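You operate a simulated robot arm through the tools that you are given. There is no shell and no other tool.

You run a simulated robot arm. Do the job below in one go: nothing can be reset, and whatever is moved stays where it is left.

TASK
Tidy the bench: driver, green brush and tub lid away.
Fine: the driver stands in its dock with the dial on 2, the brush in its holder, the lid down on the grease tub.

Only the result counts: the job must be done as asked and must still hold three seconds after the hand-in. Knocking over, shifting, dropping, spilling or breaking anything else fails it. Lids that push on must go on centred and level and be pressed home; caps that screw on are set level and turned clockwise until they are tight.

THE ROBOT
A 7-joint arm with a two-finger parallel gripper, fixed in place. Base frame: the origin is on the floor under the middle of its stand, x ahead of it, y to its left, z up; the work surface is at about z = 0.78. Readings come in m, rad, newtons and seconds.
It reaches about 1.479 m from its shoulder. Its first joint turns from -2.897 to 2.897 rad. Payload 4.4 kg.
The TCP is the grasp point between the finger pads, 0.023 m short of the fingertips. In the tool frame z runs along the fingers and y along their closing line. Largest opening 0.094 m; finger width 0.038, thickness 0.01; the body of the gripper, 0.054 by 0.096 m, starts 0.039 m behind the TCP.
Orientation is told as [roll, pitch, yaw] about the base's x, y, z axes, in that order, counted from this pose: with the fingers straight down and closing along the base's y, the tool's x points along the base's -x, its y along +y and its z along -z.

THE INTERFACE
- The arm moves only by the tool servo_tool. Its argument "increments" is a list of rows, each an object of numbers (a shift or turn left out is 0, a gripper value left out holds the last): "x", "y", "z": the shift along the tool's x, y, z in units of 25 mm (1.0 is 25 mm); "rx", "ry", "rz": the turn, a rotation vector about the tool's x, y, z in units of 8 degrees (1.0 is 8 degrees); "fingers": the finger opening in m, from 0 to 0.094. In form: [{"x": .., "y": .., "z": .., "rx": .., "ry": .., "rz": .., "fingers": ..}, ...]. A call has 1 to 20 rows; each row shifts and turns the commanded pose from where the row before left it, along the tool's axes as they then stand. A call with a number of a shift or a turn outside -1 to 1 is refused whole. A row lasts 0.2 s, in which the tool goes at most 0.05 m and 0.15 rad; a call with a longer step from one row to the next is refused whole, and so is a gripper value outside its range. Where a pose cannot be reached the arm comes as near as it can. A force on the tool above 40 N (or 10 N above the force at the start of the call, whichever is more), or a blocked arm, ends the call early, and 0.2 s more pass. The fingers move at their own pace (about 0.072 m/s each) and stop on an object; they squeeze with about 37 N. The grip force told is the motor's: it shows also when the fingers shut on nothing. Time passes only in rows, and 0.2 s behind the last, so rows that do not move let the fingers close. The reply holds the time, the measured pose of the TCP, the force on the tool along the base axes, the opening and the grip force, in the units named above and with some noise, with the torque about the TCP (base axes, N m) and any sound that the robot's microphone picked up.
- Cameras (640 x 400 px; columns grow to the right, rows downward): "scene" is fixed at [0.0633, -0.4892, 1.5251]; the picture's right is [0.68, -0.73, 0.00], its down [-0.32, -0.30, -0.90] and it looks along [0.66, 0.61, -0.44] (base axes); focal length 357 px, centre (320, 200). "wrist" rides on the gripper at [0.086, 0.016, -0.075] in the tool frame; the picture's right is [-0.18, 0.98, 0.00], its down [-0.58, -0.11, -0.81] and it looks along [-0.79, -0.15, 0.59] (tool axes); focal length 243 px, centre (320, 200). There is no depth. A picture from a camera that has moved, and an enlarged one, comes with that camera's place and axes in the base frame and with its lens. The place of the scene camera against the robot may be out by one fixed shift of up to 0.025 m in any direction.
- snapshot(camera): a new picture of that camera. The clock stands still meanwhile.
- close_up(camera, box): a new picture of the part [left, top, right, bottom] of that camera's present view, enlarged. The clock stands still meanwhile.
- close_job(): hands the job in; it is judged then, once.

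Places have to be worked out from the pictures, the camera data and where the tool is seen. Open the gripper and draw the arm clear of the work before you hand the job in, unless the task says otherwise.

The tools are called after "Request:" by a JSON object that holds its "fn" and its "kwargs". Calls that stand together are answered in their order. servo_tool: Moves the arm, as the interface text tells. Its arguments: {"type":"object","properties":{"increments":{"type":"array"}},"required":["increments"]} The other tools are called the same way: snapshot (camera) takes a picture; close_up (camera, box) takes an enlarged picture of a part of a camera's view; close_job () hands the job in.

At the start:

```text
time_s: 0.0
position: [0.5307, 0.4777, 1.149]
ee_rot: [0.002, 0.0, 0.001]
ft_force: [1.2, -0.5, -0.9]
ft_torque: [-0.02, 0.02, 0.05]
width: 0.0941
grip_force: 0.1
```

scene: 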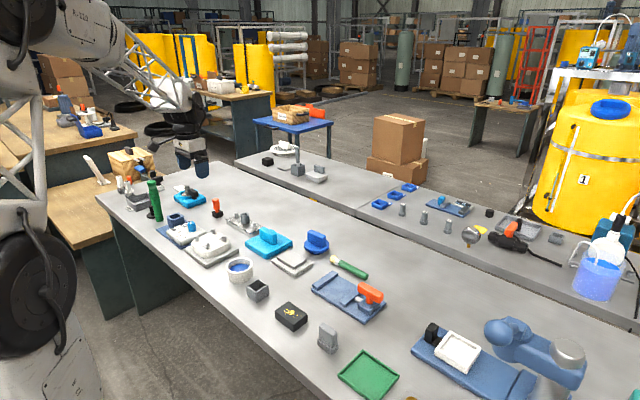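
wrist: 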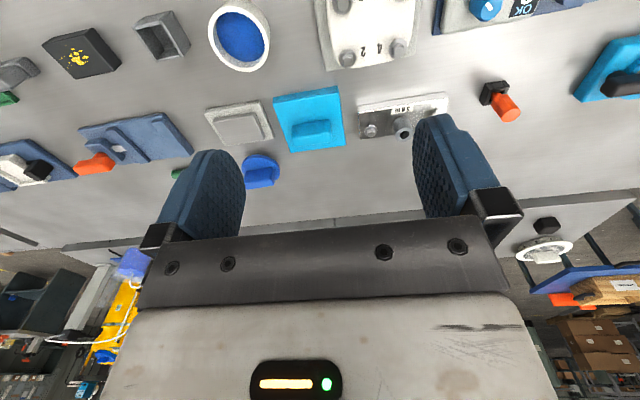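

I start by looking closely at the bench from the scene camera to identify the driver, dock, brush, holder, tub and lid.

Request:
{"fn": "close_up", "kwargs": {"camera": "scene", "box": [90, 130, 290, 255]}}

Request:
{"fn": "close_up", "kwargs": {"camera": "scene", "box": [210, 210, 410, 335]}}

Request:
{"fn": "close_up", "kwargs": {"camera": "scene", "box": [320, 275, 520, 400]}}

Request:
{"fn": "close_up", "kwargs": {"camera": "scene", "box": [360, 160, 600, 310]}}

Request:
{"fn": "snapshot", "kwargs": {"camera": "wrist"}}

```text
3.20 times, centred on (190, 192) of scene
camera zoom: at [0.0633, -0.4892, 1.5251], right [0.68, -0.73, 0.0], down [-0.32, -0.3, -0.9], along [0.66, 0.61, -0.44], focal length 1142 px, centre (736, 224)
```

zoom: 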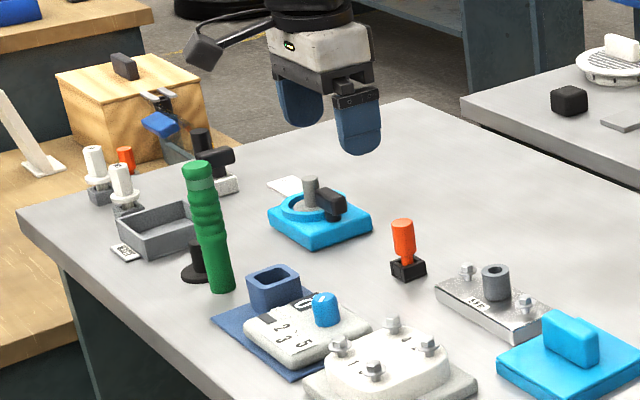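

```text
3.20 times, centred on (310, 272) of scene
camera zoom: at [0.0633, -0.4892, 1.5251], right [0.68, -0.73, 0.0], down [-0.32, -0.3, -0.9], along [0.66, 0.61, -0.44], focal length 1142 px, centre (352, -32)
```

zoom: 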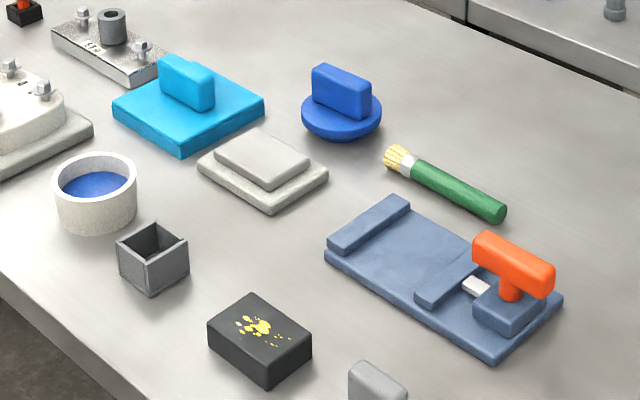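

```text
3.20 times, centred on (420, 338) of scene
camera zoom: at [0.0633, -0.4892, 1.5251], right [0.68, -0.73, 0.0], down [-0.32, -0.3, -0.9], along [0.66, 0.61, -0.44], focal length 1142 px, centre (0, -240)
```

zoom: 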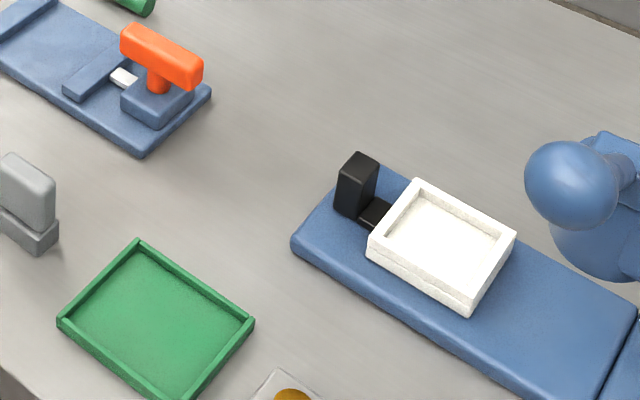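

```text
2.67 times, centred on (480, 235) of scene
camera zoom: at [0.0633, -0.4892, 1.5251], right [0.68, -0.73, 0.0], down [-0.32, -0.3, -0.9], along [0.66, 0.61, -0.44], focal length 951 px, centre (-107, 107)
```

zoom: 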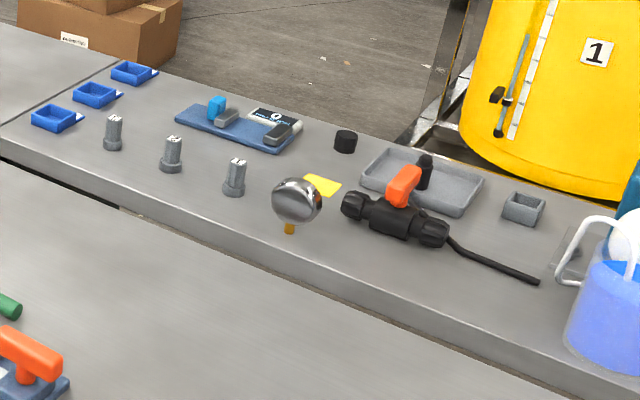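

```text
taken
camera wrist: at [0.4422, 0.4942, 1.2233], right [0.18, 0.98, 0.0], down [0.58, -0.11, 0.81], along [0.79, -0.15, -0.59], focal length 243 px, centre (320, 200)
```

wrist: 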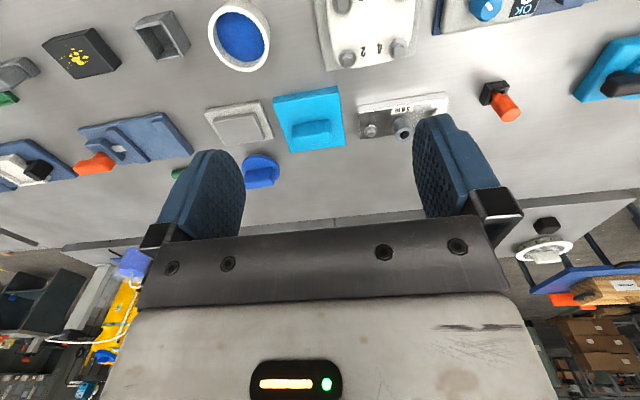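

The grease tub (white ring with blue grease) and the blue round lid with a bar handle look clear, as does the green-handled brush. I need closer views of the dial/dock plate, the orange/black item and the green upright item.

Request:
{"fn": "close_up", "kwargs": {"camera": "scene", "box": [140, 170, 220, 220]}}

Request:
{"fn": "close_up", "kwargs": {"camera": "scene", "box": [150, 200, 250, 262]}}

Request:
{"fn": "close_up", "kwargs": {"camera": "scene", "box": [190, 185, 270, 235]}}

Request:
{"fn": "close_up", "kwargs": {"camera": "scene", "box": [220, 245, 320, 307]}}

Request:
{"fn": "close_up", "kwargs": {"camera": "scene", "box": [290, 220, 390, 282]}}

Request:
{"fn": "close_up", "kwargs": {"camera": "wrist", "box": [400, 0, 640, 150]}}

Request:
{"fn": "close_up", "kwargs": {"camera": "scene", "box": [560, 230, 640, 300]}}

Request:
{"fn": "close_up", "kwargs": {"camera": "scene", "box": [470, 310, 630, 400]}}

```text
8.00 times, centred on (180, 195) of scene
camera zoom: at [0.0633, -0.4892, 1.5251], right [0.68, -0.73, 0.0], down [-0.32, -0.3, -0.9], along [0.66, 0.61, -0.44], focal length 2854 px, centre (1440, 240)
```

zoom: 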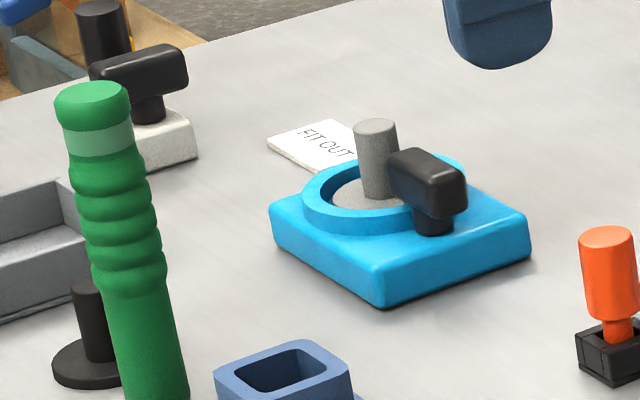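

```text
6.40 times, centred on (200, 231) of scene
camera zoom: at [0.0633, -0.4892, 1.5251], right [0.68, -0.73, 0.0], down [-0.32, -0.3, -0.9], along [0.66, 0.61, -0.44], focal length 2283 px, centre (1088, 2)
```

zoom: 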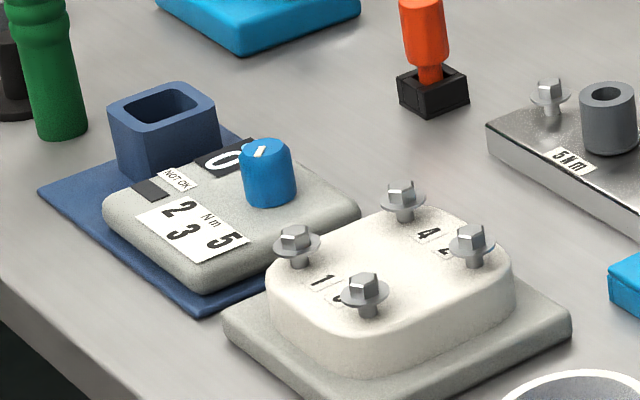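

```text
8.00 times, centred on (230, 210) of scene
camera zoom: at [0.0633, -0.4892, 1.5251], right [0.68, -0.73, 0.0], down [-0.32, -0.3, -0.9], along [0.66, 0.61, -0.44], focal length 2854 px, centre (1040, 120)
```

zoom: 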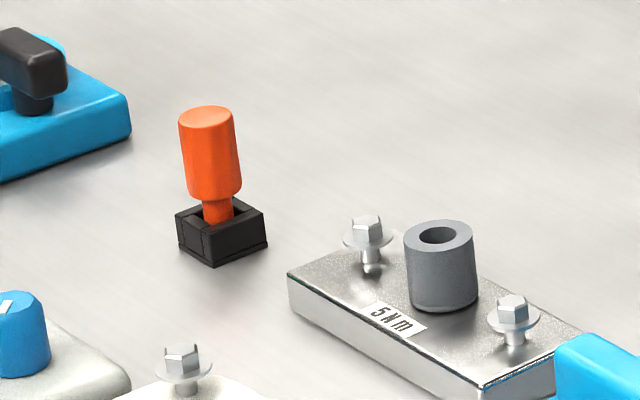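

```text
6.40 times, centred on (270, 276) of scene
camera zoom: at [0.0633, -0.4892, 1.5251], right [0.68, -0.73, 0.0], down [-0.32, -0.3, -0.9], along [0.66, 0.61, -0.44], focal length 2283 px, centre (640, -286)
```

zoom: 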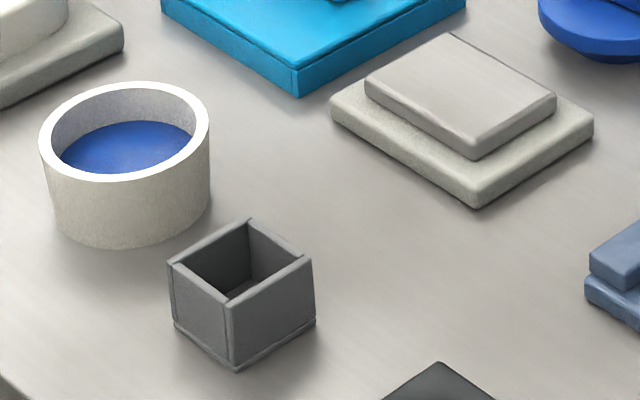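

```text
6.40 times, centred on (340, 251) of scene
camera zoom: at [0.0633, -0.4892, 1.5251], right [0.68, -0.73, 0.0], down [-0.32, -0.3, -0.9], along [0.66, 0.61, -0.44], focal length 2283 px, centre (192, -126)
```

zoom: 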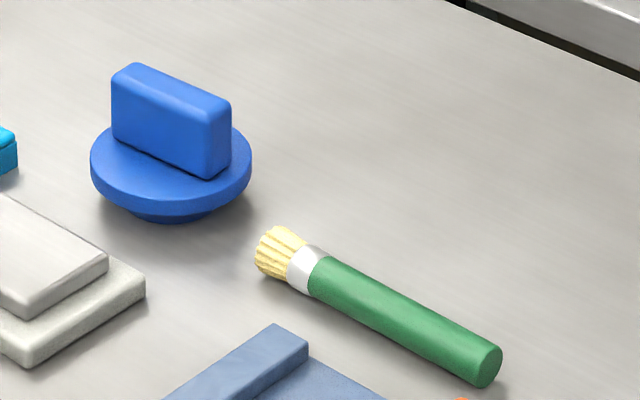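

```text
2.67 times, centred on (520, 75) of wrist
camera zoom: at [0.4422, 0.4942, 1.2233], right [0.18, 0.98, 0.0], down [0.58, -0.11, 0.81], along [0.79, -0.15, -0.59], focal length 647 px, centre (-213, 533)
```

zoom: 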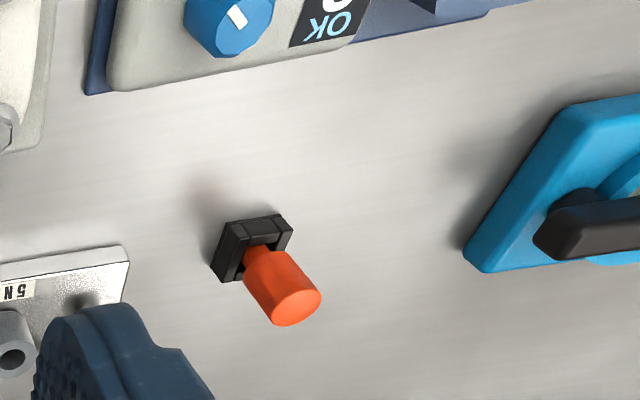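

```text
5.71 times, centred on (600, 265) of scene
camera zoom: at [0.0633, -0.4892, 1.5251], right [0.68, -0.73, 0.0], down [-0.32, -0.3, -0.9], along [0.66, 0.61, -0.44], focal length 2038 px, centre (-1280, -171)
```

zoom: 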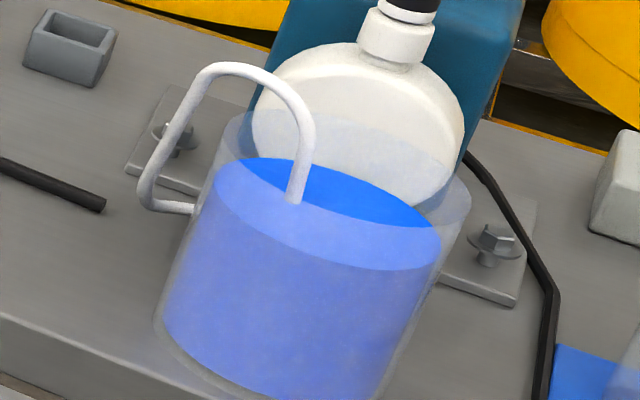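

```text
4.00 times, centred on (550, 355) of scene
camera zoom: at [0.0633, -0.4892, 1.5251], right [0.68, -0.73, 0.0], down [-0.32, -0.3, -0.9], along [0.66, 0.61, -0.44], focal length 1427 px, centre (-600, -420)
```

zoom: 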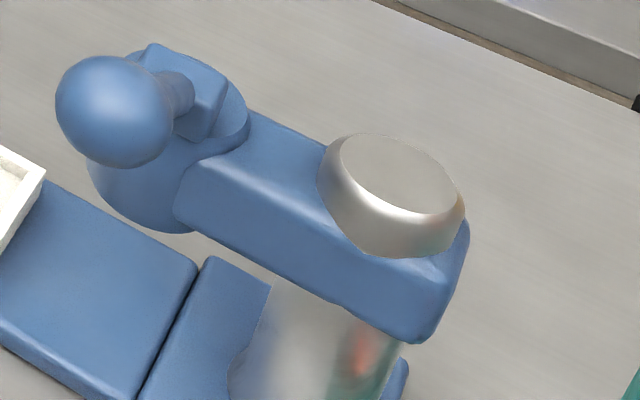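

The dock seems to be the blue plate with the square socket and the Nm dial at about (0.59, 0.74), with the tall green grip-handled item standing bare beside it at about (0.57, 0.90). I move the wrist camera over there to read the dial and check the driver.

Request:
{"fn": "servo_tool", "kwargs": {"increments": [{"x": 0.1, "y": 0.925, "z": 0.25}, {"x": 0.1, "y": 0.925, "z": 0.25}, {"x": 0.1, "y": 0.925, "z": 0.25}, {"x": 0.1, "y": 0.925, "z": 0.25}, {"x": 0.1, "y": 0.925, "z": 0.25}, {"x": 0.1, "y": 0.925, "z": 0.25}, {"x": 0.1, "y": 0.925, "z": 0.25}, {"x": 0.1, "y": 0.925, "z": 0.25}, {"x": 0.1, "y": 0.925, "z": 0.25}, {"x": 0.1, "y": 0.925, "z": 0.25}, {"x": 0.1, "y": 0.925, "z": 0.25}, {"x": 0.1, "y": 0.925, "z": 0.25}, {}]}}

Request:
{"fn": "snapshot", "kwargs": {"camera": "wrist"}}

Request:
{"fn": "snapshot", "kwargs": {"camera": "scene"}}

```text
time_s: 2.8
position: [0.5012, 0.7558, 1.0743]
ee_rot: [0.001, -0.001, -0.002]
ft_force: [0.7, 0.1, 0.2]
ft_torque: [0.01, 0.02, 0.01]
width: 0.0939
grip_force: 0.0
```

```text
taken
camera wrist: at [0.4121, 0.7727, 1.1491], right [0.18, 0.98, 0.0], down [0.58, -0.11, 0.81], along [0.79, -0.15, -0.59], focal length 243 px, centre (320, 200)
```

wrist: 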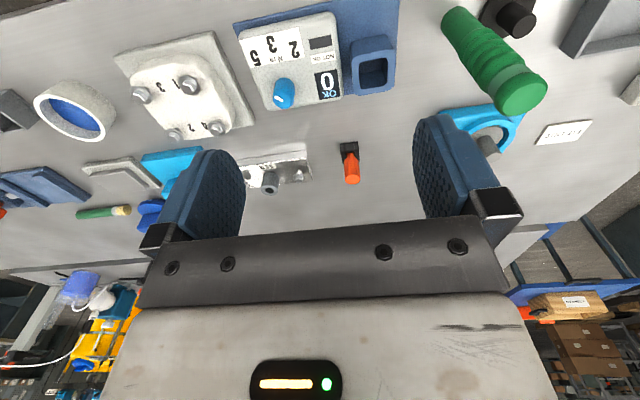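

```text
taken
```

scene: 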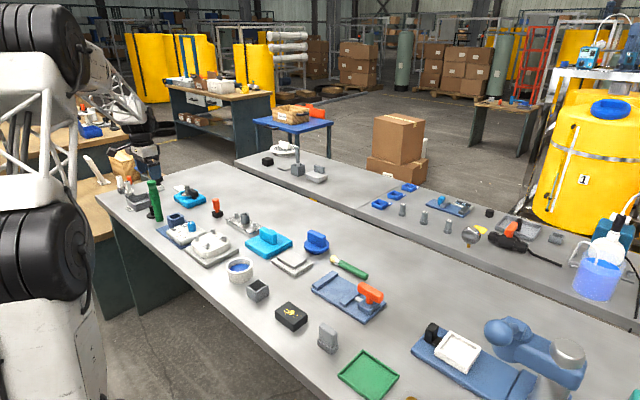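

Request:
{"fn": "close_up", "kwargs": {"camera": "wrist", "box": [220, 0, 420, 125]}}

Request:
{"fn": "close_up", "kwargs": {"camera": "wrist", "box": [420, 0, 600, 112]}}

Request:
{"fn": "close_up", "kwargs": {"camera": "wrist", "box": [240, 125, 400, 225]}}

```text
3.20 times, centred on (320, 62) of wrist
camera zoom: at [0.4121, 0.7727, 1.1491], right [0.18, 0.98, 0.0], down [0.58, -0.11, 0.81], along [0.79, -0.15, -0.59], focal length 776 px, centre (320, 640)
```

zoom: 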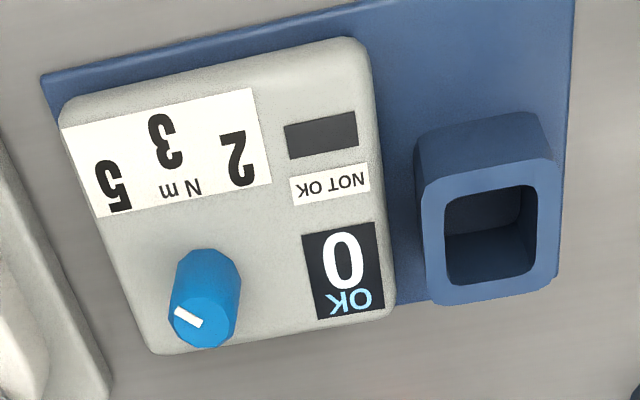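

```text
3.56 times, centred on (510, 56) of wrist
camera zoom: at [0.4121, 0.7727, 1.1491], right [0.18, 0.98, 0.0], down [0.58, -0.11, 0.81], along [0.79, -0.15, -0.59], focal length 863 px, centre (-356, 712)
```

zoom: 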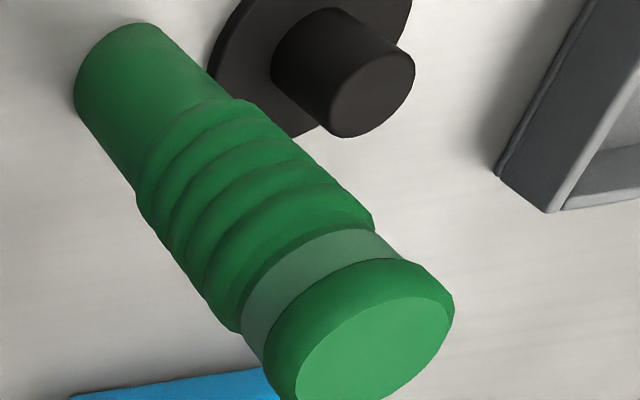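

```text
4.00 times, centred on (320, 175) of wrist
camera zoom: at [0.4121, 0.7727, 1.1491], right [0.18, 0.98, 0.0], down [0.58, -0.11, 0.81], along [0.79, -0.15, -0.59], focal length 970 px, centre (320, 300)
```

zoom: 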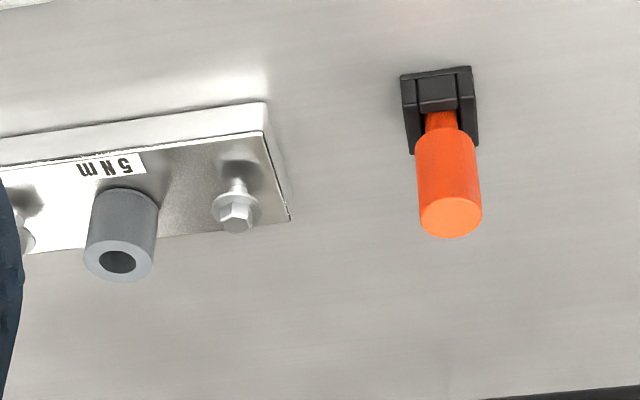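

The dial has a scale 2/3/5 Nm with a white pointer that looks to be at 5 now. I enlarge the dial strongly to measure the label and pointer directions.

Request:
{"fn": "close_up", "kwargs": {"camera": "wrist", "box": [235, 15, 355, 115]}}

Request:
{"fn": "close_up", "kwargs": {"camera": "wrist", "box": [255, 70, 305, 112]}}

Request:
{"fn": "close_up", "kwargs": {"camera": "wrist", "box": [330, 0, 410, 100]}}

```text
4.00 times, centred on (295, 65) of wrist
camera zoom: at [0.4121, 0.7727, 1.1491], right [0.18, 0.98, 0.0], down [0.58, -0.11, 0.81], along [0.79, -0.15, -0.59], focal length 970 px, centre (420, 740)
```

zoom: 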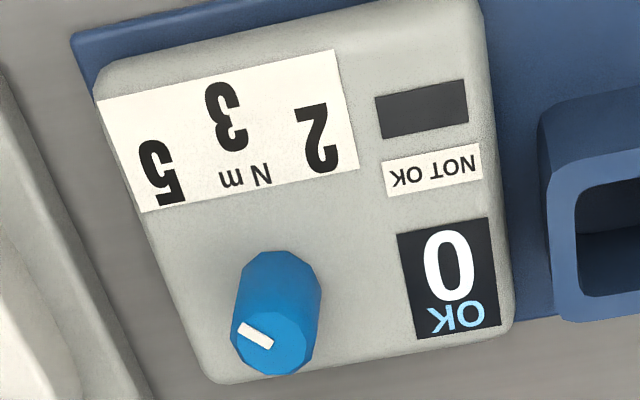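

```text
9.52 times, centred on (280, 91) of wrist
camera zoom: at [0.4121, 0.7727, 1.1491], right [0.18, 0.98, 0.0], down [0.58, -0.11, 0.81], along [0.79, -0.15, -0.59], focal length 2311 px, centre (701, 1238)
```

zoom: 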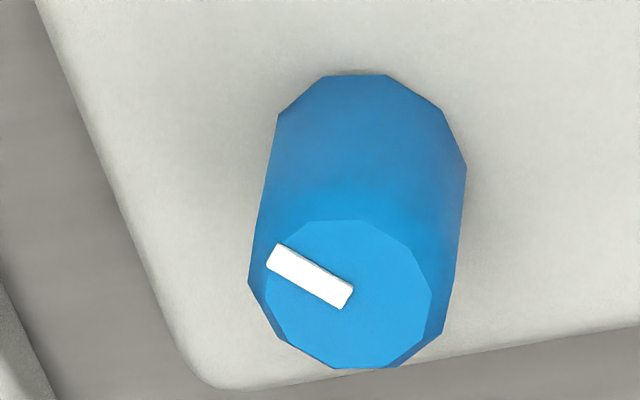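

```text
4.00 times, centred on (370, 50) of wrist
camera zoom: at [0.4121, 0.7727, 1.1491], right [0.18, 0.98, 0.0], down [0.58, -0.11, 0.81], along [0.79, -0.15, -0.59], focal length 970 px, centre (120, 800)
```

zoom: 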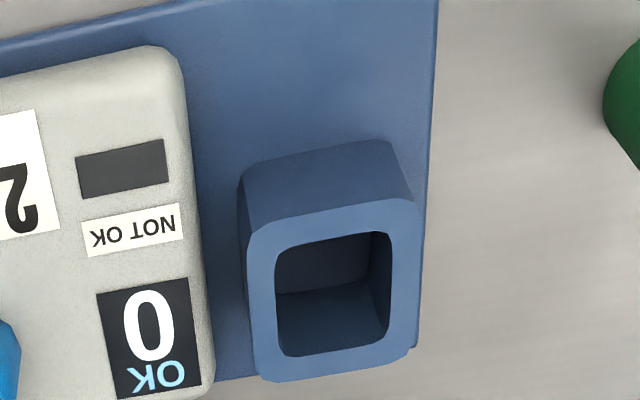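

The label positions work out symmetric about the direction toward the robot (2 on the +y side, 5 on the −y side), and the pointer is near 5. I go for a near-vertical closer view of the dial to measure the angles well, tilting the tool so the camera looks down.

Request:
{"fn": "servo_tool", "kwargs": {"increments": [{"x": -0.88, "y": -0.353, "z": 0.5}, {"x": -0.88, "y": -0.353, "z": 0.5}, {"x": -0.88, "y": -0.353, "z": 0.5}, {"x": -0.88, "y": -0.353, "z": 0.5}, {"x": -0.88, "y": -0.353, "z": 0.5}, {"x": -0.88, "y": -0.353, "z": 0.5}, {"x": -0.88, "y": -0.353, "z": 0.5}, {"ry": 1}, {"ry": 1}, {"ry": 1}, {"ry": 1}, {"ry": 1}, {}]}}

Request:
{"fn": "snapshot", "kwargs": {"camera": "wrist"}}

```text
time_s: 5.6
position: [0.6549, 0.6935, 0.9862]
ee_rot: [-0.001, 0.699, 0.0]
ft_force: [0.1, 0.3, 0.4]
ft_torque: [-0.01, 0.0, 0.0]
width: 0.0938
grip_force: 0.0
```

```text
taken
camera wrist: at [0.635, 0.7095, 1.0995], right [0.14, 0.98, -0.12], down [0.96, -0.11, 0.24], along [0.23, -0.15, -0.96], focal length 243 px, centre (320, 200)
```

wrist: 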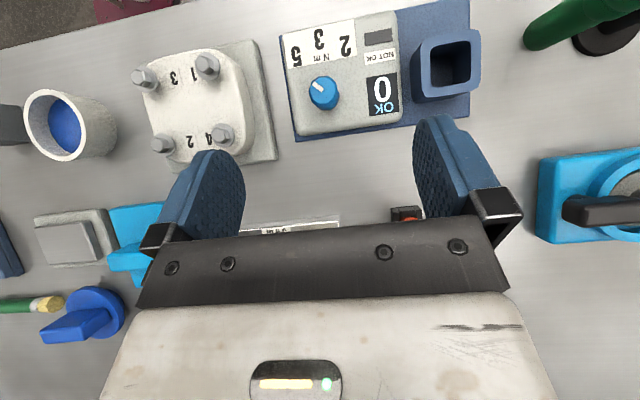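

Request:
{"fn": "close_up", "kwargs": {"camera": "wrist", "box": [280, 10, 400, 140]}}

Request:
{"fn": "close_up", "kwargs": {"camera": "wrist", "box": [400, 10, 500, 140]}}

Request:
{"fn": "close_up", "kwargs": {"camera": "wrist", "box": [500, 0, 640, 100]}}

Request:
{"fn": "close_up", "kwargs": {"camera": "wrist", "box": [0, 60, 140, 180]}}

Request:
{"fn": "close_up", "kwargs": {"camera": "wrist", "box": [0, 270, 140, 360]}}

```text
3.08 times, centred on (340, 75) of wrist
camera zoom: at [0.635, 0.7095, 1.0995], right [0.14, 0.98, -0.12], down [0.96, -0.11, 0.24], along [0.23, -0.15, -0.96], focal length 746 px, centre (258, 585)
```

zoom: 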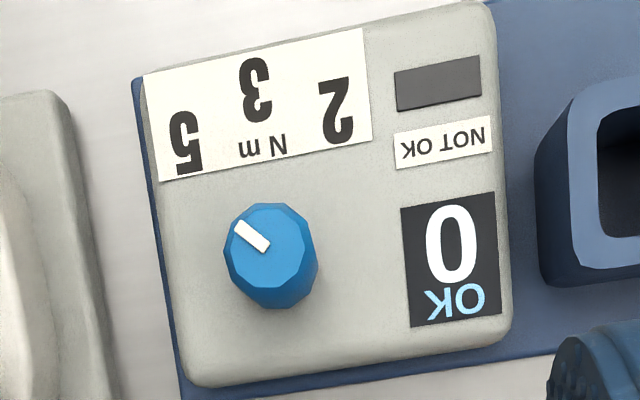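

```text
3.08 times, centred on (450, 75) of wrist
camera zoom: at [0.635, 0.7095, 1.0995], right [0.14, 0.98, -0.12], down [0.96, -0.11, 0.24], along [0.23, -0.15, -0.96], focal length 746 px, centre (-80, 585)
```

zoom: 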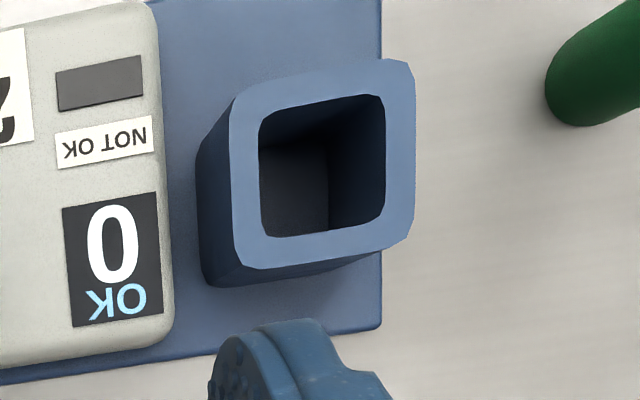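

```text
4.00 times, centred on (570, 50) of wrist
camera zoom: at [0.635, 0.7095, 1.0995], right [0.14, 0.98, -0.12], down [0.96, -0.11, 0.24], along [0.23, -0.15, -0.96], focal length 970 px, centre (-680, 800)
```

zoom: 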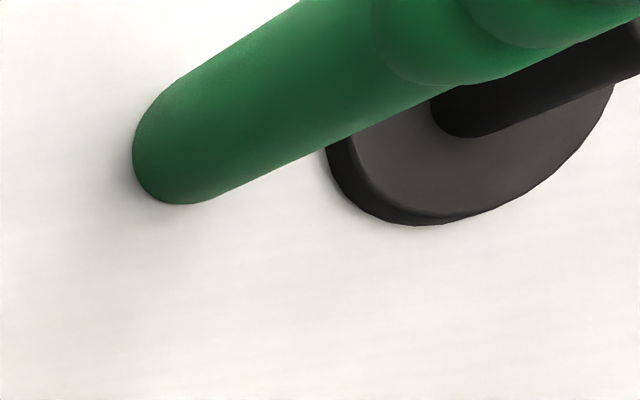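

```text
3.33 times, centred on (70, 120) of wrist
camera zoom: at [0.635, 0.7095, 1.0995], right [0.14, 0.98, -0.12], down [0.96, -0.11, 0.24], along [0.23, -0.15, -0.96], focal length 809 px, centre (1153, 467)
```

zoom: 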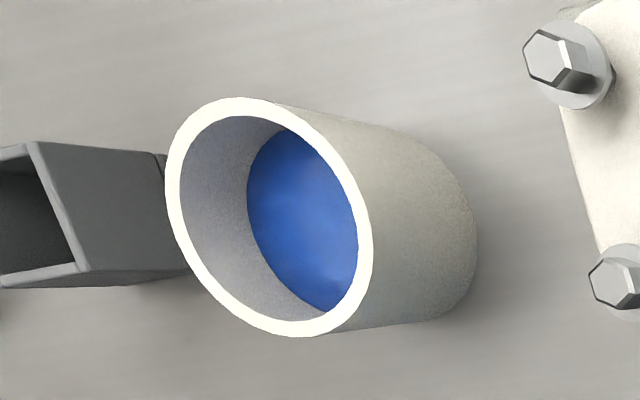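

```text
4.44 times, centred on (70, 315) of wrist
camera zoom: at [0.635, 0.7095, 1.0995], right [0.14, 0.98, -0.12], down [0.96, -0.11, 0.24], along [0.23, -0.15, -0.96], focal length 1078 px, centre (1431, -311)
```

zoom: 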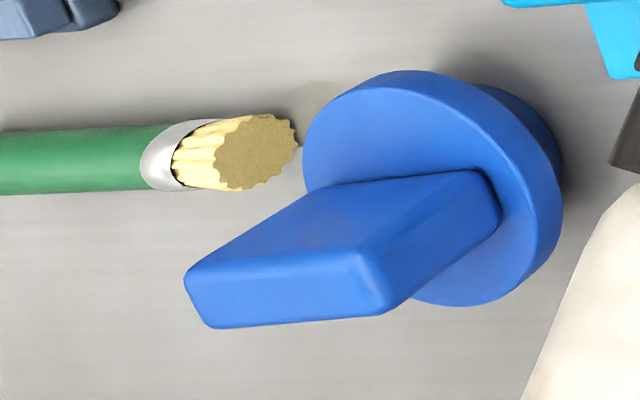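

From two views the knob is at about (0.586, 0.688), top z ≈ 0.845, housing top z ≈ 0.809; labels lie at about ±30° around the −x direction and the pointer is near 43° on the "5" side. I straighten the tool and hover above the knob to verify alignment.

Request:
{"fn": "servo_tool", "kwargs": {"increments": [{"ry": -1}, {"ry": -1}, {"ry": -1}, {"ry": -1}, {"ry": -1, "fingers": 0.06}, {"x": 0.69, "y": -0.055, "z": 0.6}, {"x": 0.69, "y": -0.055, "z": 0.6}, {"x": 0.69, "y": -0.055, "z": 0.6}, {"x": 0.69, "y": -0.055, "z": 0.6}, {}]}}

Request:
{"fn": "snapshot", "kwargs": {"camera": "wrist"}}

```text
time_s: 7.8
position: [0.5856, 0.6889, 0.9239]
ee_rot: [0.001, 0.001, 0.001]
ft_force: [-0.2, 1.0, -0.5]
ft_torque: [-0.02, 0.0, 0.03]
width: 0.06
grip_force: 0.1
```

```text
taken
camera wrist: at [0.4975, 0.7044, 1.0008], right [0.18, 0.98, 0.0], down [0.58, -0.11, 0.81], along [0.79, -0.15, -0.59], focal length 243 px, centre (320, 200)
```

wrist: 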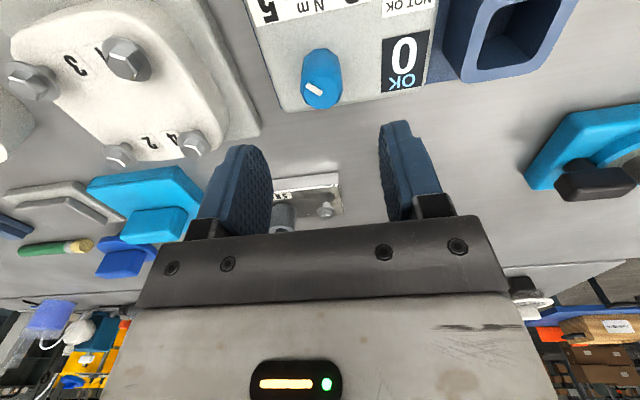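

The knob lies right where predicted (about (321, 93)), so alignment is good. I descend to about 4 mm above the housing with the fingers open 0.06.

Request:
{"fn": "servo_tool", "kwargs": {"increments": [{"z": 0.9}, {"z": 0.9}, {"z": 0.8}, {"z": 0.5}, {"z": 0.2}, {}]}}

Request:
{"fn": "snapshot", "kwargs": {"camera": "wrist"}}

```text
time_s: 9.2
position: [0.5867, 0.6875, 0.8438]
ee_rot: [-0.001, 0.0, 0.001]
ft_force: [-0.1, 0.6, -1.1]
ft_torque: [0.04, 0.0, 0.01]
width: 0.0599
grip_force: 0.1
```

```text
taken
camera wrist: at [0.4975, 0.7041, 0.9188], right [0.18, 0.98, 0.0], down [0.58, -0.11, 0.81], along [0.79, -0.15, -0.59], focal length 243 px, centre (320, 200)
```

wrist: 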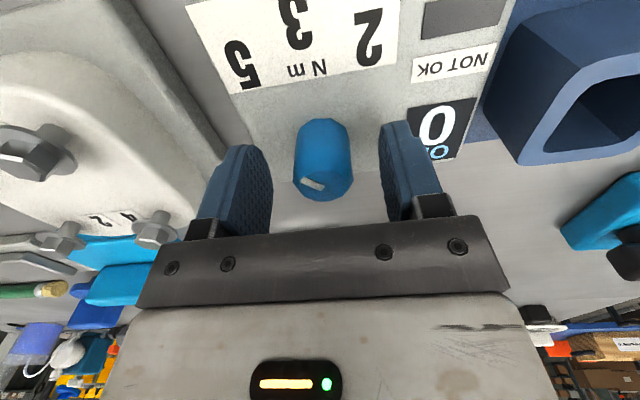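

The knob is centred between the fingers. I lower about 6 mm more and close on it.

Request:
{"fn": "servo_tool", "kwargs": {"increments": [{"z": 0.24}, {"fingers": 0.035}, {"fingers": 0.02}, {"fingers": 0.02}, {}]}}

Request:
{"fn": "close_up", "kwargs": {"camera": "wrist", "box": [220, 80, 420, 205]}}

```text
time_s: 10.4
position: [0.585, 0.6879, 0.8367]
ee_rot: [0.002, -0.001, 0.0]
ft_force: [5.1, 31.4, -8.2]
ft_torque: [-0.06, -0.46, 0.05]
width: 0.029
grip_force: 45.2
```

```text
3.20 times, centred on (320, 142) of wrist
camera zoom: at [0.4974, 0.705, 0.9128], right [0.18, 0.98, 0.0], down [0.58, -0.11, 0.81], along [0.79, -0.15, -0.59], focal length 776 px, centre (320, 384)
```

zoom: 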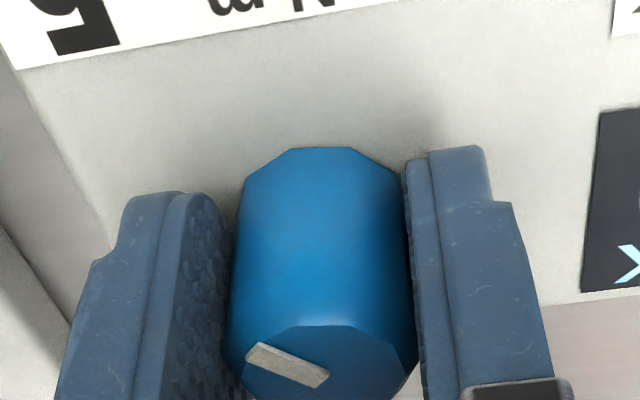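

The reading shows 31 N along +y on the tool, so the gripper is slightly off-centre; I shift about 1.5 mm toward +y to relieve it.

Request:
{"fn": "servo_tool", "kwargs": {"increments": [{"y": 0.03}, {"y": 0.03}, {}]}}

```text
time_s: 11.2
position: [0.5861, 0.6893, 0.8386]
ee_rot: [-0.001, 0.0, 0.002]
ft_force: [-3.1, 1.2, 1.0]
ft_torque: [0.21, -0.81, 0.03]
width: 0.0288
grip_force: 45.2
```

The grip is now balanced. I turn clockwise (from above) in small steps, watching for torque and clicks.

Request:
{"fn": "servo_tool", "kwargs": {"increments": [{"rz": 0.5}, {"rz": 0.5}, {}]}}

Request:
{"fn": "close_up", "kwargs": {"camera": "wrist", "box": [220, 80, 420, 205]}}

```text
time_s: 12.0
position: [0.5869, 0.6895, 0.8374]
ee_rot: [0.0, 0.001, -0.143]
ft_force: [0.2, -5.7, 2.9]
ft_torque: [0.09, 1.37, -0.01]
width: 0.0288
grip_force: 44.2
```

```text
3.20 times, centred on (320, 142) of wrist
camera zoom: at [0.5007, 0.7174, 0.9129], right [0.32, 0.95, 0.0], down [0.56, -0.19, 0.81], along [0.76, -0.26, -0.59], focal length 776 px, centre (320, 384)
```

zoom: 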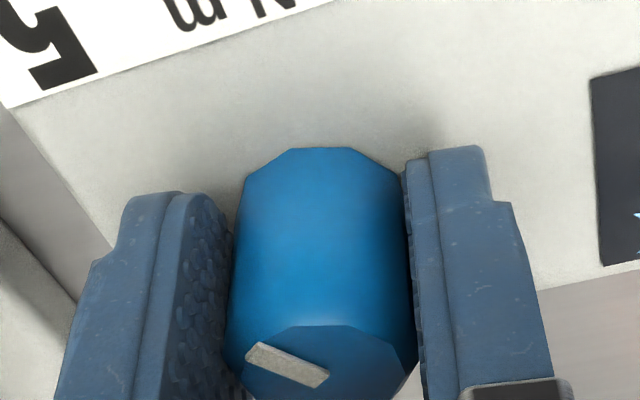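

The knob turns together with the gripper with little torque. I continue in steps and listen for clicks.

Request:
{"fn": "servo_tool", "kwargs": {"increments": [{"rz": 0.5}, {"rz": 0.5}, {"rz": 0.5}, {"rz": 0.5}, {}]}}

Request:
{"fn": "servo_tool", "kwargs": {"increments": [{"rz": 0.5}, {"rz": 0.5}, {"rz": 0.5}, {"rz": 0.5}, {}]}}

Request:
{"fn": "snapshot", "kwargs": {"camera": "wrist"}}

```text
time_s: 13.2
position: [0.5851, 0.6892, 0.8378]
ee_rot: [-0.001, -0.001, -0.419]
ft_force: [4.3, 6.2, -3.5]
ft_torque: [-0.1, 0.29, -0.02]
width: 0.0289
grip_force: 44.9
```

```text
time_s: 14.2
position: [0.5851, 0.6909, 0.8376]
ee_rot: [0.003, -0.001, -0.691]
ft_force: [6.8, 10.5, -7.1]
ft_torque: [-0.24, 0.69, 0.03]
width: 0.029
grip_force: 44.7
stopped in row 5: the force on the tool passed its limit at 42 N (the readings are from after the stop); the commanded pose is now the measured one
```

```text
taken
camera wrist: at [0.528, 0.7578, 0.9129], right [0.77, 0.64, 0.0], down [0.38, -0.46, 0.81], along [0.52, -0.62, -0.59], focal length 243 px, centre (320, 200)
```

wrist: 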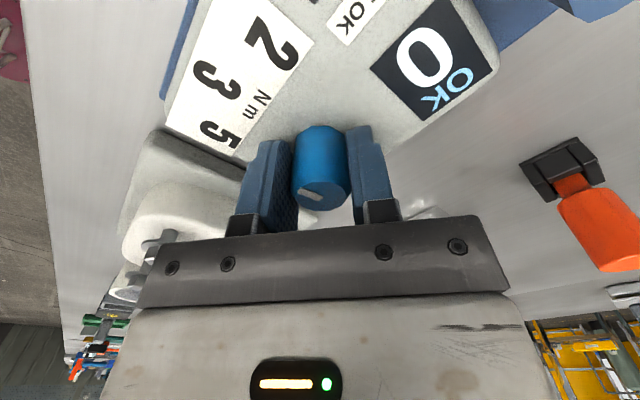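

The pointer has moved to about "3"; a sideways force built up because the grip isn't exactly on the knob's axis. I relieve it with a small shift along the closing line before going on.

Request:
{"fn": "servo_tool", "kwargs": {"increments": [{"y": 0.025}, {}]}}

Request:
{"fn": "close_up", "kwargs": {"camera": "wrist", "box": [120, 0, 420, 215]}}

```text
time_s: 14.8
position: [0.5863, 0.6906, 0.8373]
ee_rot: [0.0, -0.001, -0.692]
ft_force: [-0.4, 2.5, -8.2]
ft_torque: [-0.44, -0.36, -0.01]
width: 0.0288
grip_force: 44.9
```

```text
1.86 times, centred on (270, 108) of wrist
camera zoom: at [0.5281, 0.7578, 0.9129], right [0.77, 0.64, 0.0], down [0.38, -0.45, 0.81], along [0.52, -0.62, -0.59], focal length 451 px, centre (413, 372)
```

zoom: 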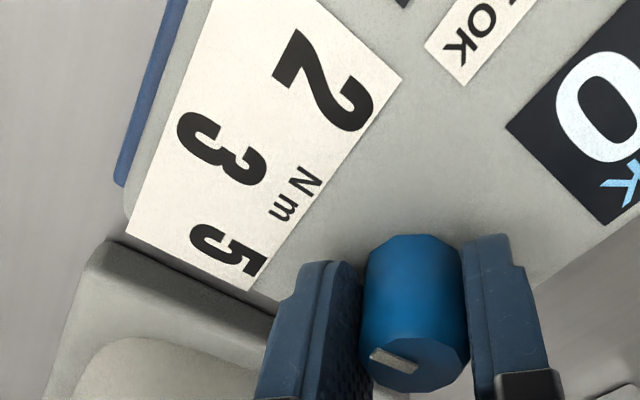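

I estimate the knob axis at (0.5878, 0.6893), about 2 mm off my TCP along the pads. I open slightly, re-centre and re-grip.

Request:
{"fn": "servo_tool", "kwargs": {"increments": [{"fingers": 0.042}, {"fingers": 0.042}, {"x": -0.08}, {"fingers": 0.03}, {"fingers": 0.02}, {"fingers": 0.02}, {}]}}

Request:
{"fn": "close_up", "kwargs": {"camera": "wrist", "box": [120, 0, 420, 215]}}

```text
time_s: 16.4
position: [0.589, 0.6887, 0.8384]
ee_rot: [0.001, 0.0, -0.691]
ft_force: [-6.1, -10.7, 6.2]
ft_torque: [-0.48, 0.57, -0.01]
width: 0.0288
grip_force: 44.8
```

```text
1.86 times, centred on (270, 108) of wrist
camera zoom: at [0.5297, 0.7565, 0.9134], right [0.77, 0.64, 0.0], down [0.38, -0.46, 0.81], along [0.52, -0.62, -0.59], focal length 451 px, centre (413, 372)
```

zoom: 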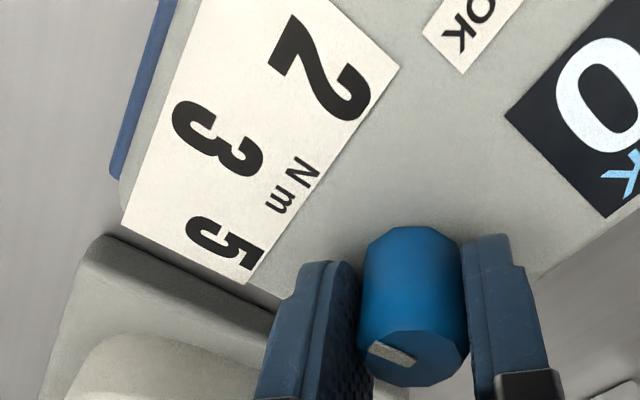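

Re-gripped; a small −y relief and then I keep turning in 2° rows.

Request:
{"fn": "servo_tool", "kwargs": {"increments": [{"y": -0.02}, {"rz": 0.25}, {"rz": 0.25}, {"rz": 0.25}, {"rz": 0.25}, {"rz": 0.25}, {"rz": 0.25}, {"rz": 0.25}, {"rz": 0.25}, {}]}}

```text
time_s: 18.6
position: [0.5885, 0.6888, 0.8376]
ee_rot: [0.003, 0.0, -0.97]
ft_force: [2.5, 10.5, 2.8]
ft_torque: [-0.73, 0.39, -0.01]
width: 0.0289
grip_force: 44.8
```

Forces stay low; I continue by 20° with a small relief.

Request:
{"fn": "servo_tool", "kwargs": {"increments": [{"y": 0.015}, {"rz": 0.25}, {"rz": 0.25}, {"rz": 0.25}, {"rz": 0.25}, {"rz": 0.25}, {"rz": 0.25}, {"rz": 0.25}, {"rz": 0.25}, {"rz": 0.25}, {"rz": 0.25}, {}]}}

Request:
{"fn": "snapshot", "kwargs": {"camera": "wrist"}}

Request:
{"fn": "close_up", "kwargs": {"camera": "scene", "box": [150, 190, 230, 245]}}

```text
time_s: 21.2
position: [0.5891, 0.6883, 0.8373]
ee_rot: [0.003, 0.002, -1.319]
ft_force: [-22.9, 8.2, 8.5]
ft_torque: [0.03, 0.92, -0.03]
width: 0.0287
grip_force: 45.3
```

```text
taken
camera wrist: at [0.5803, 0.7767, 0.9135], right [1.0, 0.07, 0.0], down [0.04, -0.59, 0.81], along [0.05, -0.8, -0.59], focal length 243 px, centre (320, 200)
```

wrist: 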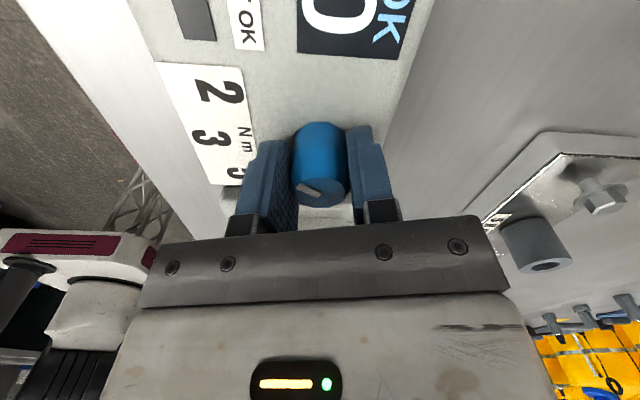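

```text
7.27 times, centred on (190, 218) of scene
camera zoom: at [0.0633, -0.4892, 1.5251], right [0.68, -0.73, 0.0], down [-0.32, -0.3, -0.9], along [0.66, 0.61, -0.44], focal length 2594 px, centre (1266, 73)
```

zoom: 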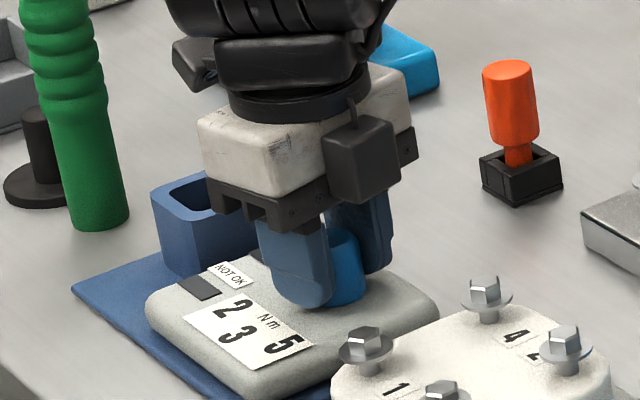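

The pointer should now be near +32°, i.e. at "2". I release and rise to check the dial.

Request:
{"fn": "servo_tool", "kwargs": {"increments": [{"y": -0.03}, {"fingers": 0.05}, {"fingers": 0.05}, {"z": -0.5}, {"z": -0.8}, {"z": -1}, {"z": -1}, {"z": -1}, {}]}}

Request:
{"fn": "snapshot", "kwargs": {"camera": "wrist"}}

```text
time_s: 23.2
position: [0.5874, 0.6886, 0.945]
ee_rot: [0.003, 0.001, -1.32]
ft_force: [-0.1, 0.7, -0.4]
ft_torque: [0.02, 0.01, 0.01]
width: 0.0497
grip_force: 0.0
```

```text
taken
camera wrist: at [0.5791, 0.7761, 1.021], right [1.0, 0.07, 0.0], down [0.04, -0.59, 0.81], along [0.05, -0.8, -0.59], focal length 243 px, centre (320, 200)
```

wrist: 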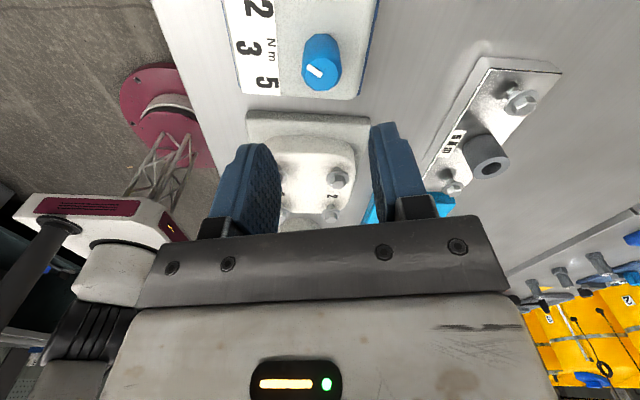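

Request:
{"fn": "close_up", "kwargs": {"camera": "wrist", "box": [230, 0, 390, 100]}}

Request:
{"fn": "close_up", "kwargs": {"camera": "scene", "box": [150, 190, 230, 245]}}

```text
4.00 times, centred on (310, 50) of wrist
camera zoom: at [0.5791, 0.7761, 1.021], right [1.0, 0.07, 0.0], down [0.04, -0.59, 0.81], along [0.05, -0.8, -0.59], focal length 970 px, centre (360, 800)
```

zoom: 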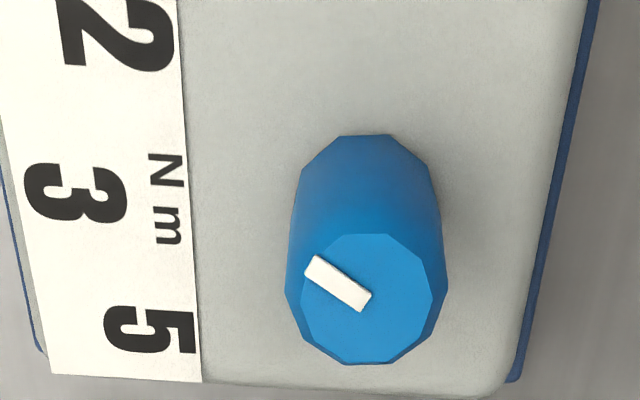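

```text
7.27 times, centred on (190, 218) of scene
camera zoom: at [0.0633, -0.4892, 1.5251], right [0.68, -0.73, 0.0], down [-0.32, -0.3, -0.9], along [0.66, 0.61, -0.44], focal length 2594 px, centre (1266, 73)
```

zoom: 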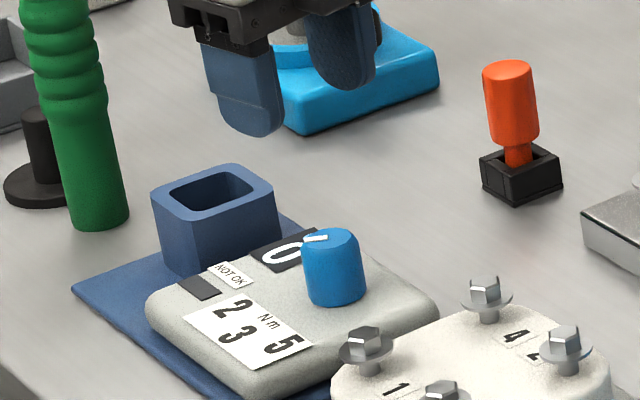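

The pointer is now at about +29° toward "2". The numerals fit an arc of ±45° (and the pointer began at almost exactly −45° on "5"), so "2" should be near +45°; I regrip and turn about 13° further clockwise.

Request:
{"fn": "servo_tool", "kwargs": {"increments": [{"z": 1}, {"z": 1}, {"z": 1}, {"z": 0.8}, {"z": 0.5}, {"fingers": 0.035}, {"fingers": 0.02}, {"fingers": 0.02}, {}]}}

```text
time_s: 25.2
position: [0.5875, 0.6889, 0.8382]
ee_rot: [0.001, 0.002, -1.318]
ft_force: [26.2, 13.4, -8.8]
ft_torque: [0.6, 0.58, 0.05]
width: 0.0288
grip_force: 45.1
```

Gripped; I shift ~1.3 mm along the closing line to relieve the side force, then turn about 13°.

Request:
{"fn": "servo_tool", "kwargs": {"increments": [{"y": 0.025}, {"y": 0.025}, {"rz": 0.2}, {"rz": 0.2}, {"rz": 0.2}, {"rz": 0.2}, {"rz": 0.2}, {"rz": 0.2}, {"rz": 0.2}, {"rz": 0.2}, {}]}}

```text
time_s: 27.6
position: [0.5876, 0.6894, 0.8392]
ee_rot: [0.002, 0.003, -1.542]
ft_force: [-16.3, -6.0, 10.7]
ft_torque: [-1.06, 0.53, -0.03]
width: 0.0288
grip_force: 45.0
```

Turned a further 12.8°. I release, rise and look at the dial again.

Request:
{"fn": "servo_tool", "kwargs": {"increments": [{"y": -0.03}, {"fingers": 0.05}, {"fingers": 0.05}, {"z": -0.5}, {"z": -0.8}, {"z": -1}, {"z": -1}, {"z": -1}, {"z": -1}, {}]}}

Request:
{"fn": "close_up", "kwargs": {"camera": "wrist", "box": [230, 0, 390, 100]}}

```text
time_s: 29.8
position: [0.5873, 0.6897, 0.9708]
ee_rot: [0.0, 0.001, -1.543]
ft_force: [0.1, -0.6, -0.8]
ft_torque: [0.02, 0.03, 0.0]
width: 0.0499
grip_force: 0.0
```

```text
4.00 times, centred on (310, 50) of wrist
camera zoom: at [0.5991, 0.7757, 1.0458], right [0.99, -0.16, 0.0], down [-0.09, -0.59, 0.81], along [-0.13, -0.8, -0.59], focal length 970 px, centre (360, 800)
```

zoom: 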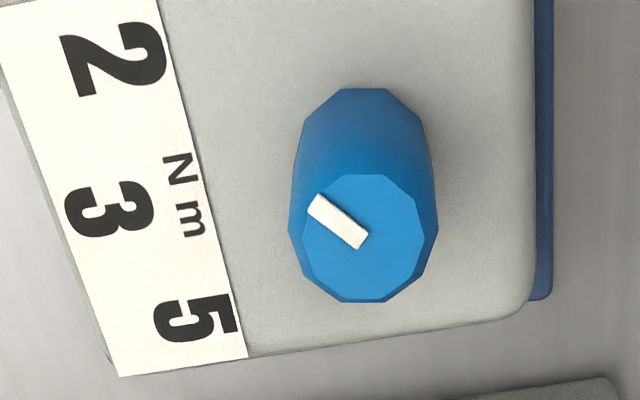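

The pointer is now at about +43°, i.e. on "2". I rise, turn the tool back to yaw 0 and take a view of the dock and driver for precise positions.

Request:
{"fn": "servo_tool", "kwargs": {"increments": [{"rz": -1, "z": -0.35}, {"rz": -1, "z": -0.35}, {"rz": -1, "z": -0.35}, {"rz": -1, "z": -0.35}, {"rz": -1, "z": -0.35}, {"rz": -1, "z": -0.35}, {"rz": -1, "z": -0.35}, {"rz": -1, "z": -0.35}, {"rz": -1, "z": -0.35}, {"rz": -1, "z": -0.35}, {"rz": -1, "z": -0.35}, {"rz": -0.05, "fingers": 0.085, "y": 0.8, "x": 0.8}, {"y": 0.8, "x": 0.8}, {"y": 0.8, "x": 0.4}, {"y": 0.8, "x": 0.4}, {"y": 0.8}, {"y": 0.8}, {}]}}

Request:
{"fn": "snapshot", "kwargs": {"camera": "wrist"}}

```text
time_s: 33.6
position: [0.5273, 0.8086, 1.0685]
ee_rot: [0.0, 0.0, 0.0]
ft_force: [-0.2, 0.1, 0.6]
ft_torque: [0.01, 0.01, 0.01]
width: 0.0853
grip_force: 0.0
```

```text
taken
camera wrist: at [0.4389, 0.8255, 1.143], right [0.18, 0.98, 0.0], down [0.58, -0.11, 0.81], along [0.79, -0.15, -0.59], focal length 243 px, centre (320, 200)
```

wrist: 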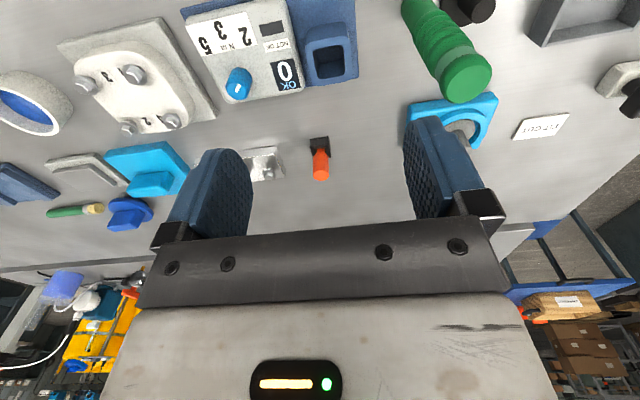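

Request:
{"fn": "close_up", "kwargs": {"camera": "wrist", "box": [380, 0, 540, 110]}}

Request:
{"fn": "close_up", "kwargs": {"camera": "wrist", "box": [260, 0, 420, 100]}}

```text
3.64 times, centred on (460, 55) of wrist
camera zoom: at [0.4389, 0.8255, 1.143], right [0.18, 0.98, 0.0], down [0.58, -0.11, 0.81], along [0.79, -0.15, -0.59], focal length 882 px, centre (-189, 727)
```

zoom: 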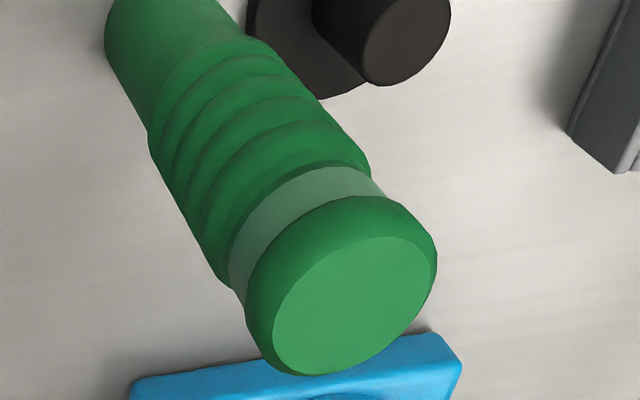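

```text
4.00 times, centred on (340, 50) of wrist
camera zoom: at [0.4389, 0.8255, 1.143], right [0.18, 0.98, 0.0], down [0.58, -0.11, 0.81], along [0.79, -0.15, -0.59], focal length 970 px, centre (240, 800)
```

zoom: 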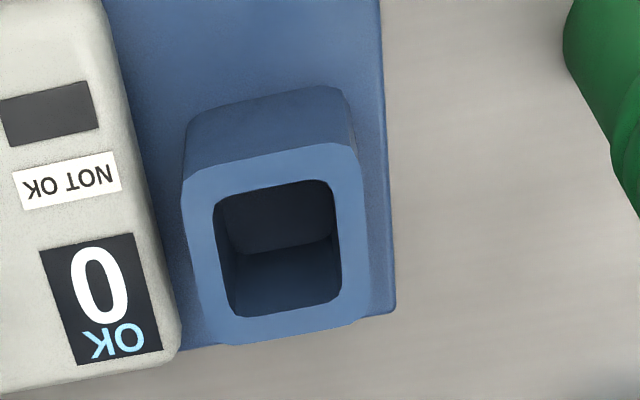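

Driver: top at about (0.557, 0.921, 0.959); dock hole centre about (0.5795, 0.811) with a 39 mm square mouth at z ≈ 0.832. I hover over the driver.

Request:
{"fn": "servo_tool", "kwargs": {"increments": [{"x": -0.2, "y": 0.75, "z": 0.2, "fingers": 0.08}, {"x": -0.2, "y": 0.75, "z": 0.2}, {"x": -0.2, "y": 0.75, "z": 0.4}, {"x": -0.2, "y": 0.75, "z": 0.5}, {"x": -0.2, "y": 0.75, "z": 0.5}, {"x": -0.2, "y": 0.75, "z": 0.5}, {}]}}

Request:
{"fn": "snapshot", "kwargs": {"camera": "wrist"}}

```text
time_s: 35.2
position: [0.5573, 0.9224, 1.0093]
ee_rot: [0.002, -0.003, 0.001]
ft_force: [-0.1, 0.3, 0.2]
ft_torque: [0.02, -0.03, -0.01]
width: 0.08
grip_force: 0.0
```

```text
taken
camera wrist: at [0.4691, 0.9389, 1.0852], right [0.18, 0.98, 0.0], down [0.58, -0.11, 0.81], along [0.79, -0.15, -0.59], focal length 243 px, centre (320, 200)
```

wrist: 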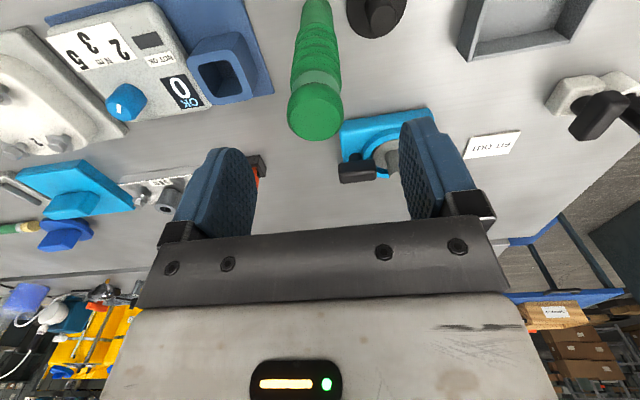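

Request:
{"fn": "close_up", "kwargs": {"camera": "wrist", "box": [240, 0, 400, 150]}}

```text
2.67 times, centred on (320, 75) of wrist
camera zoom: at [0.4691, 0.9389, 1.0852], right [0.18, 0.98, 0.0], down [0.58, -0.11, 0.81], along [0.79, -0.15, -0.59], focal length 647 px, centre (320, 533)
```

zoom: 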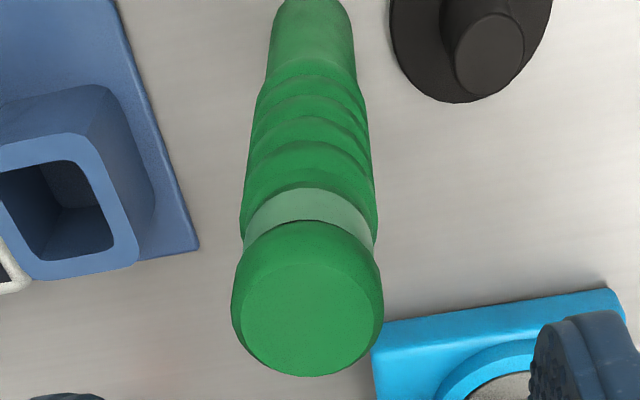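

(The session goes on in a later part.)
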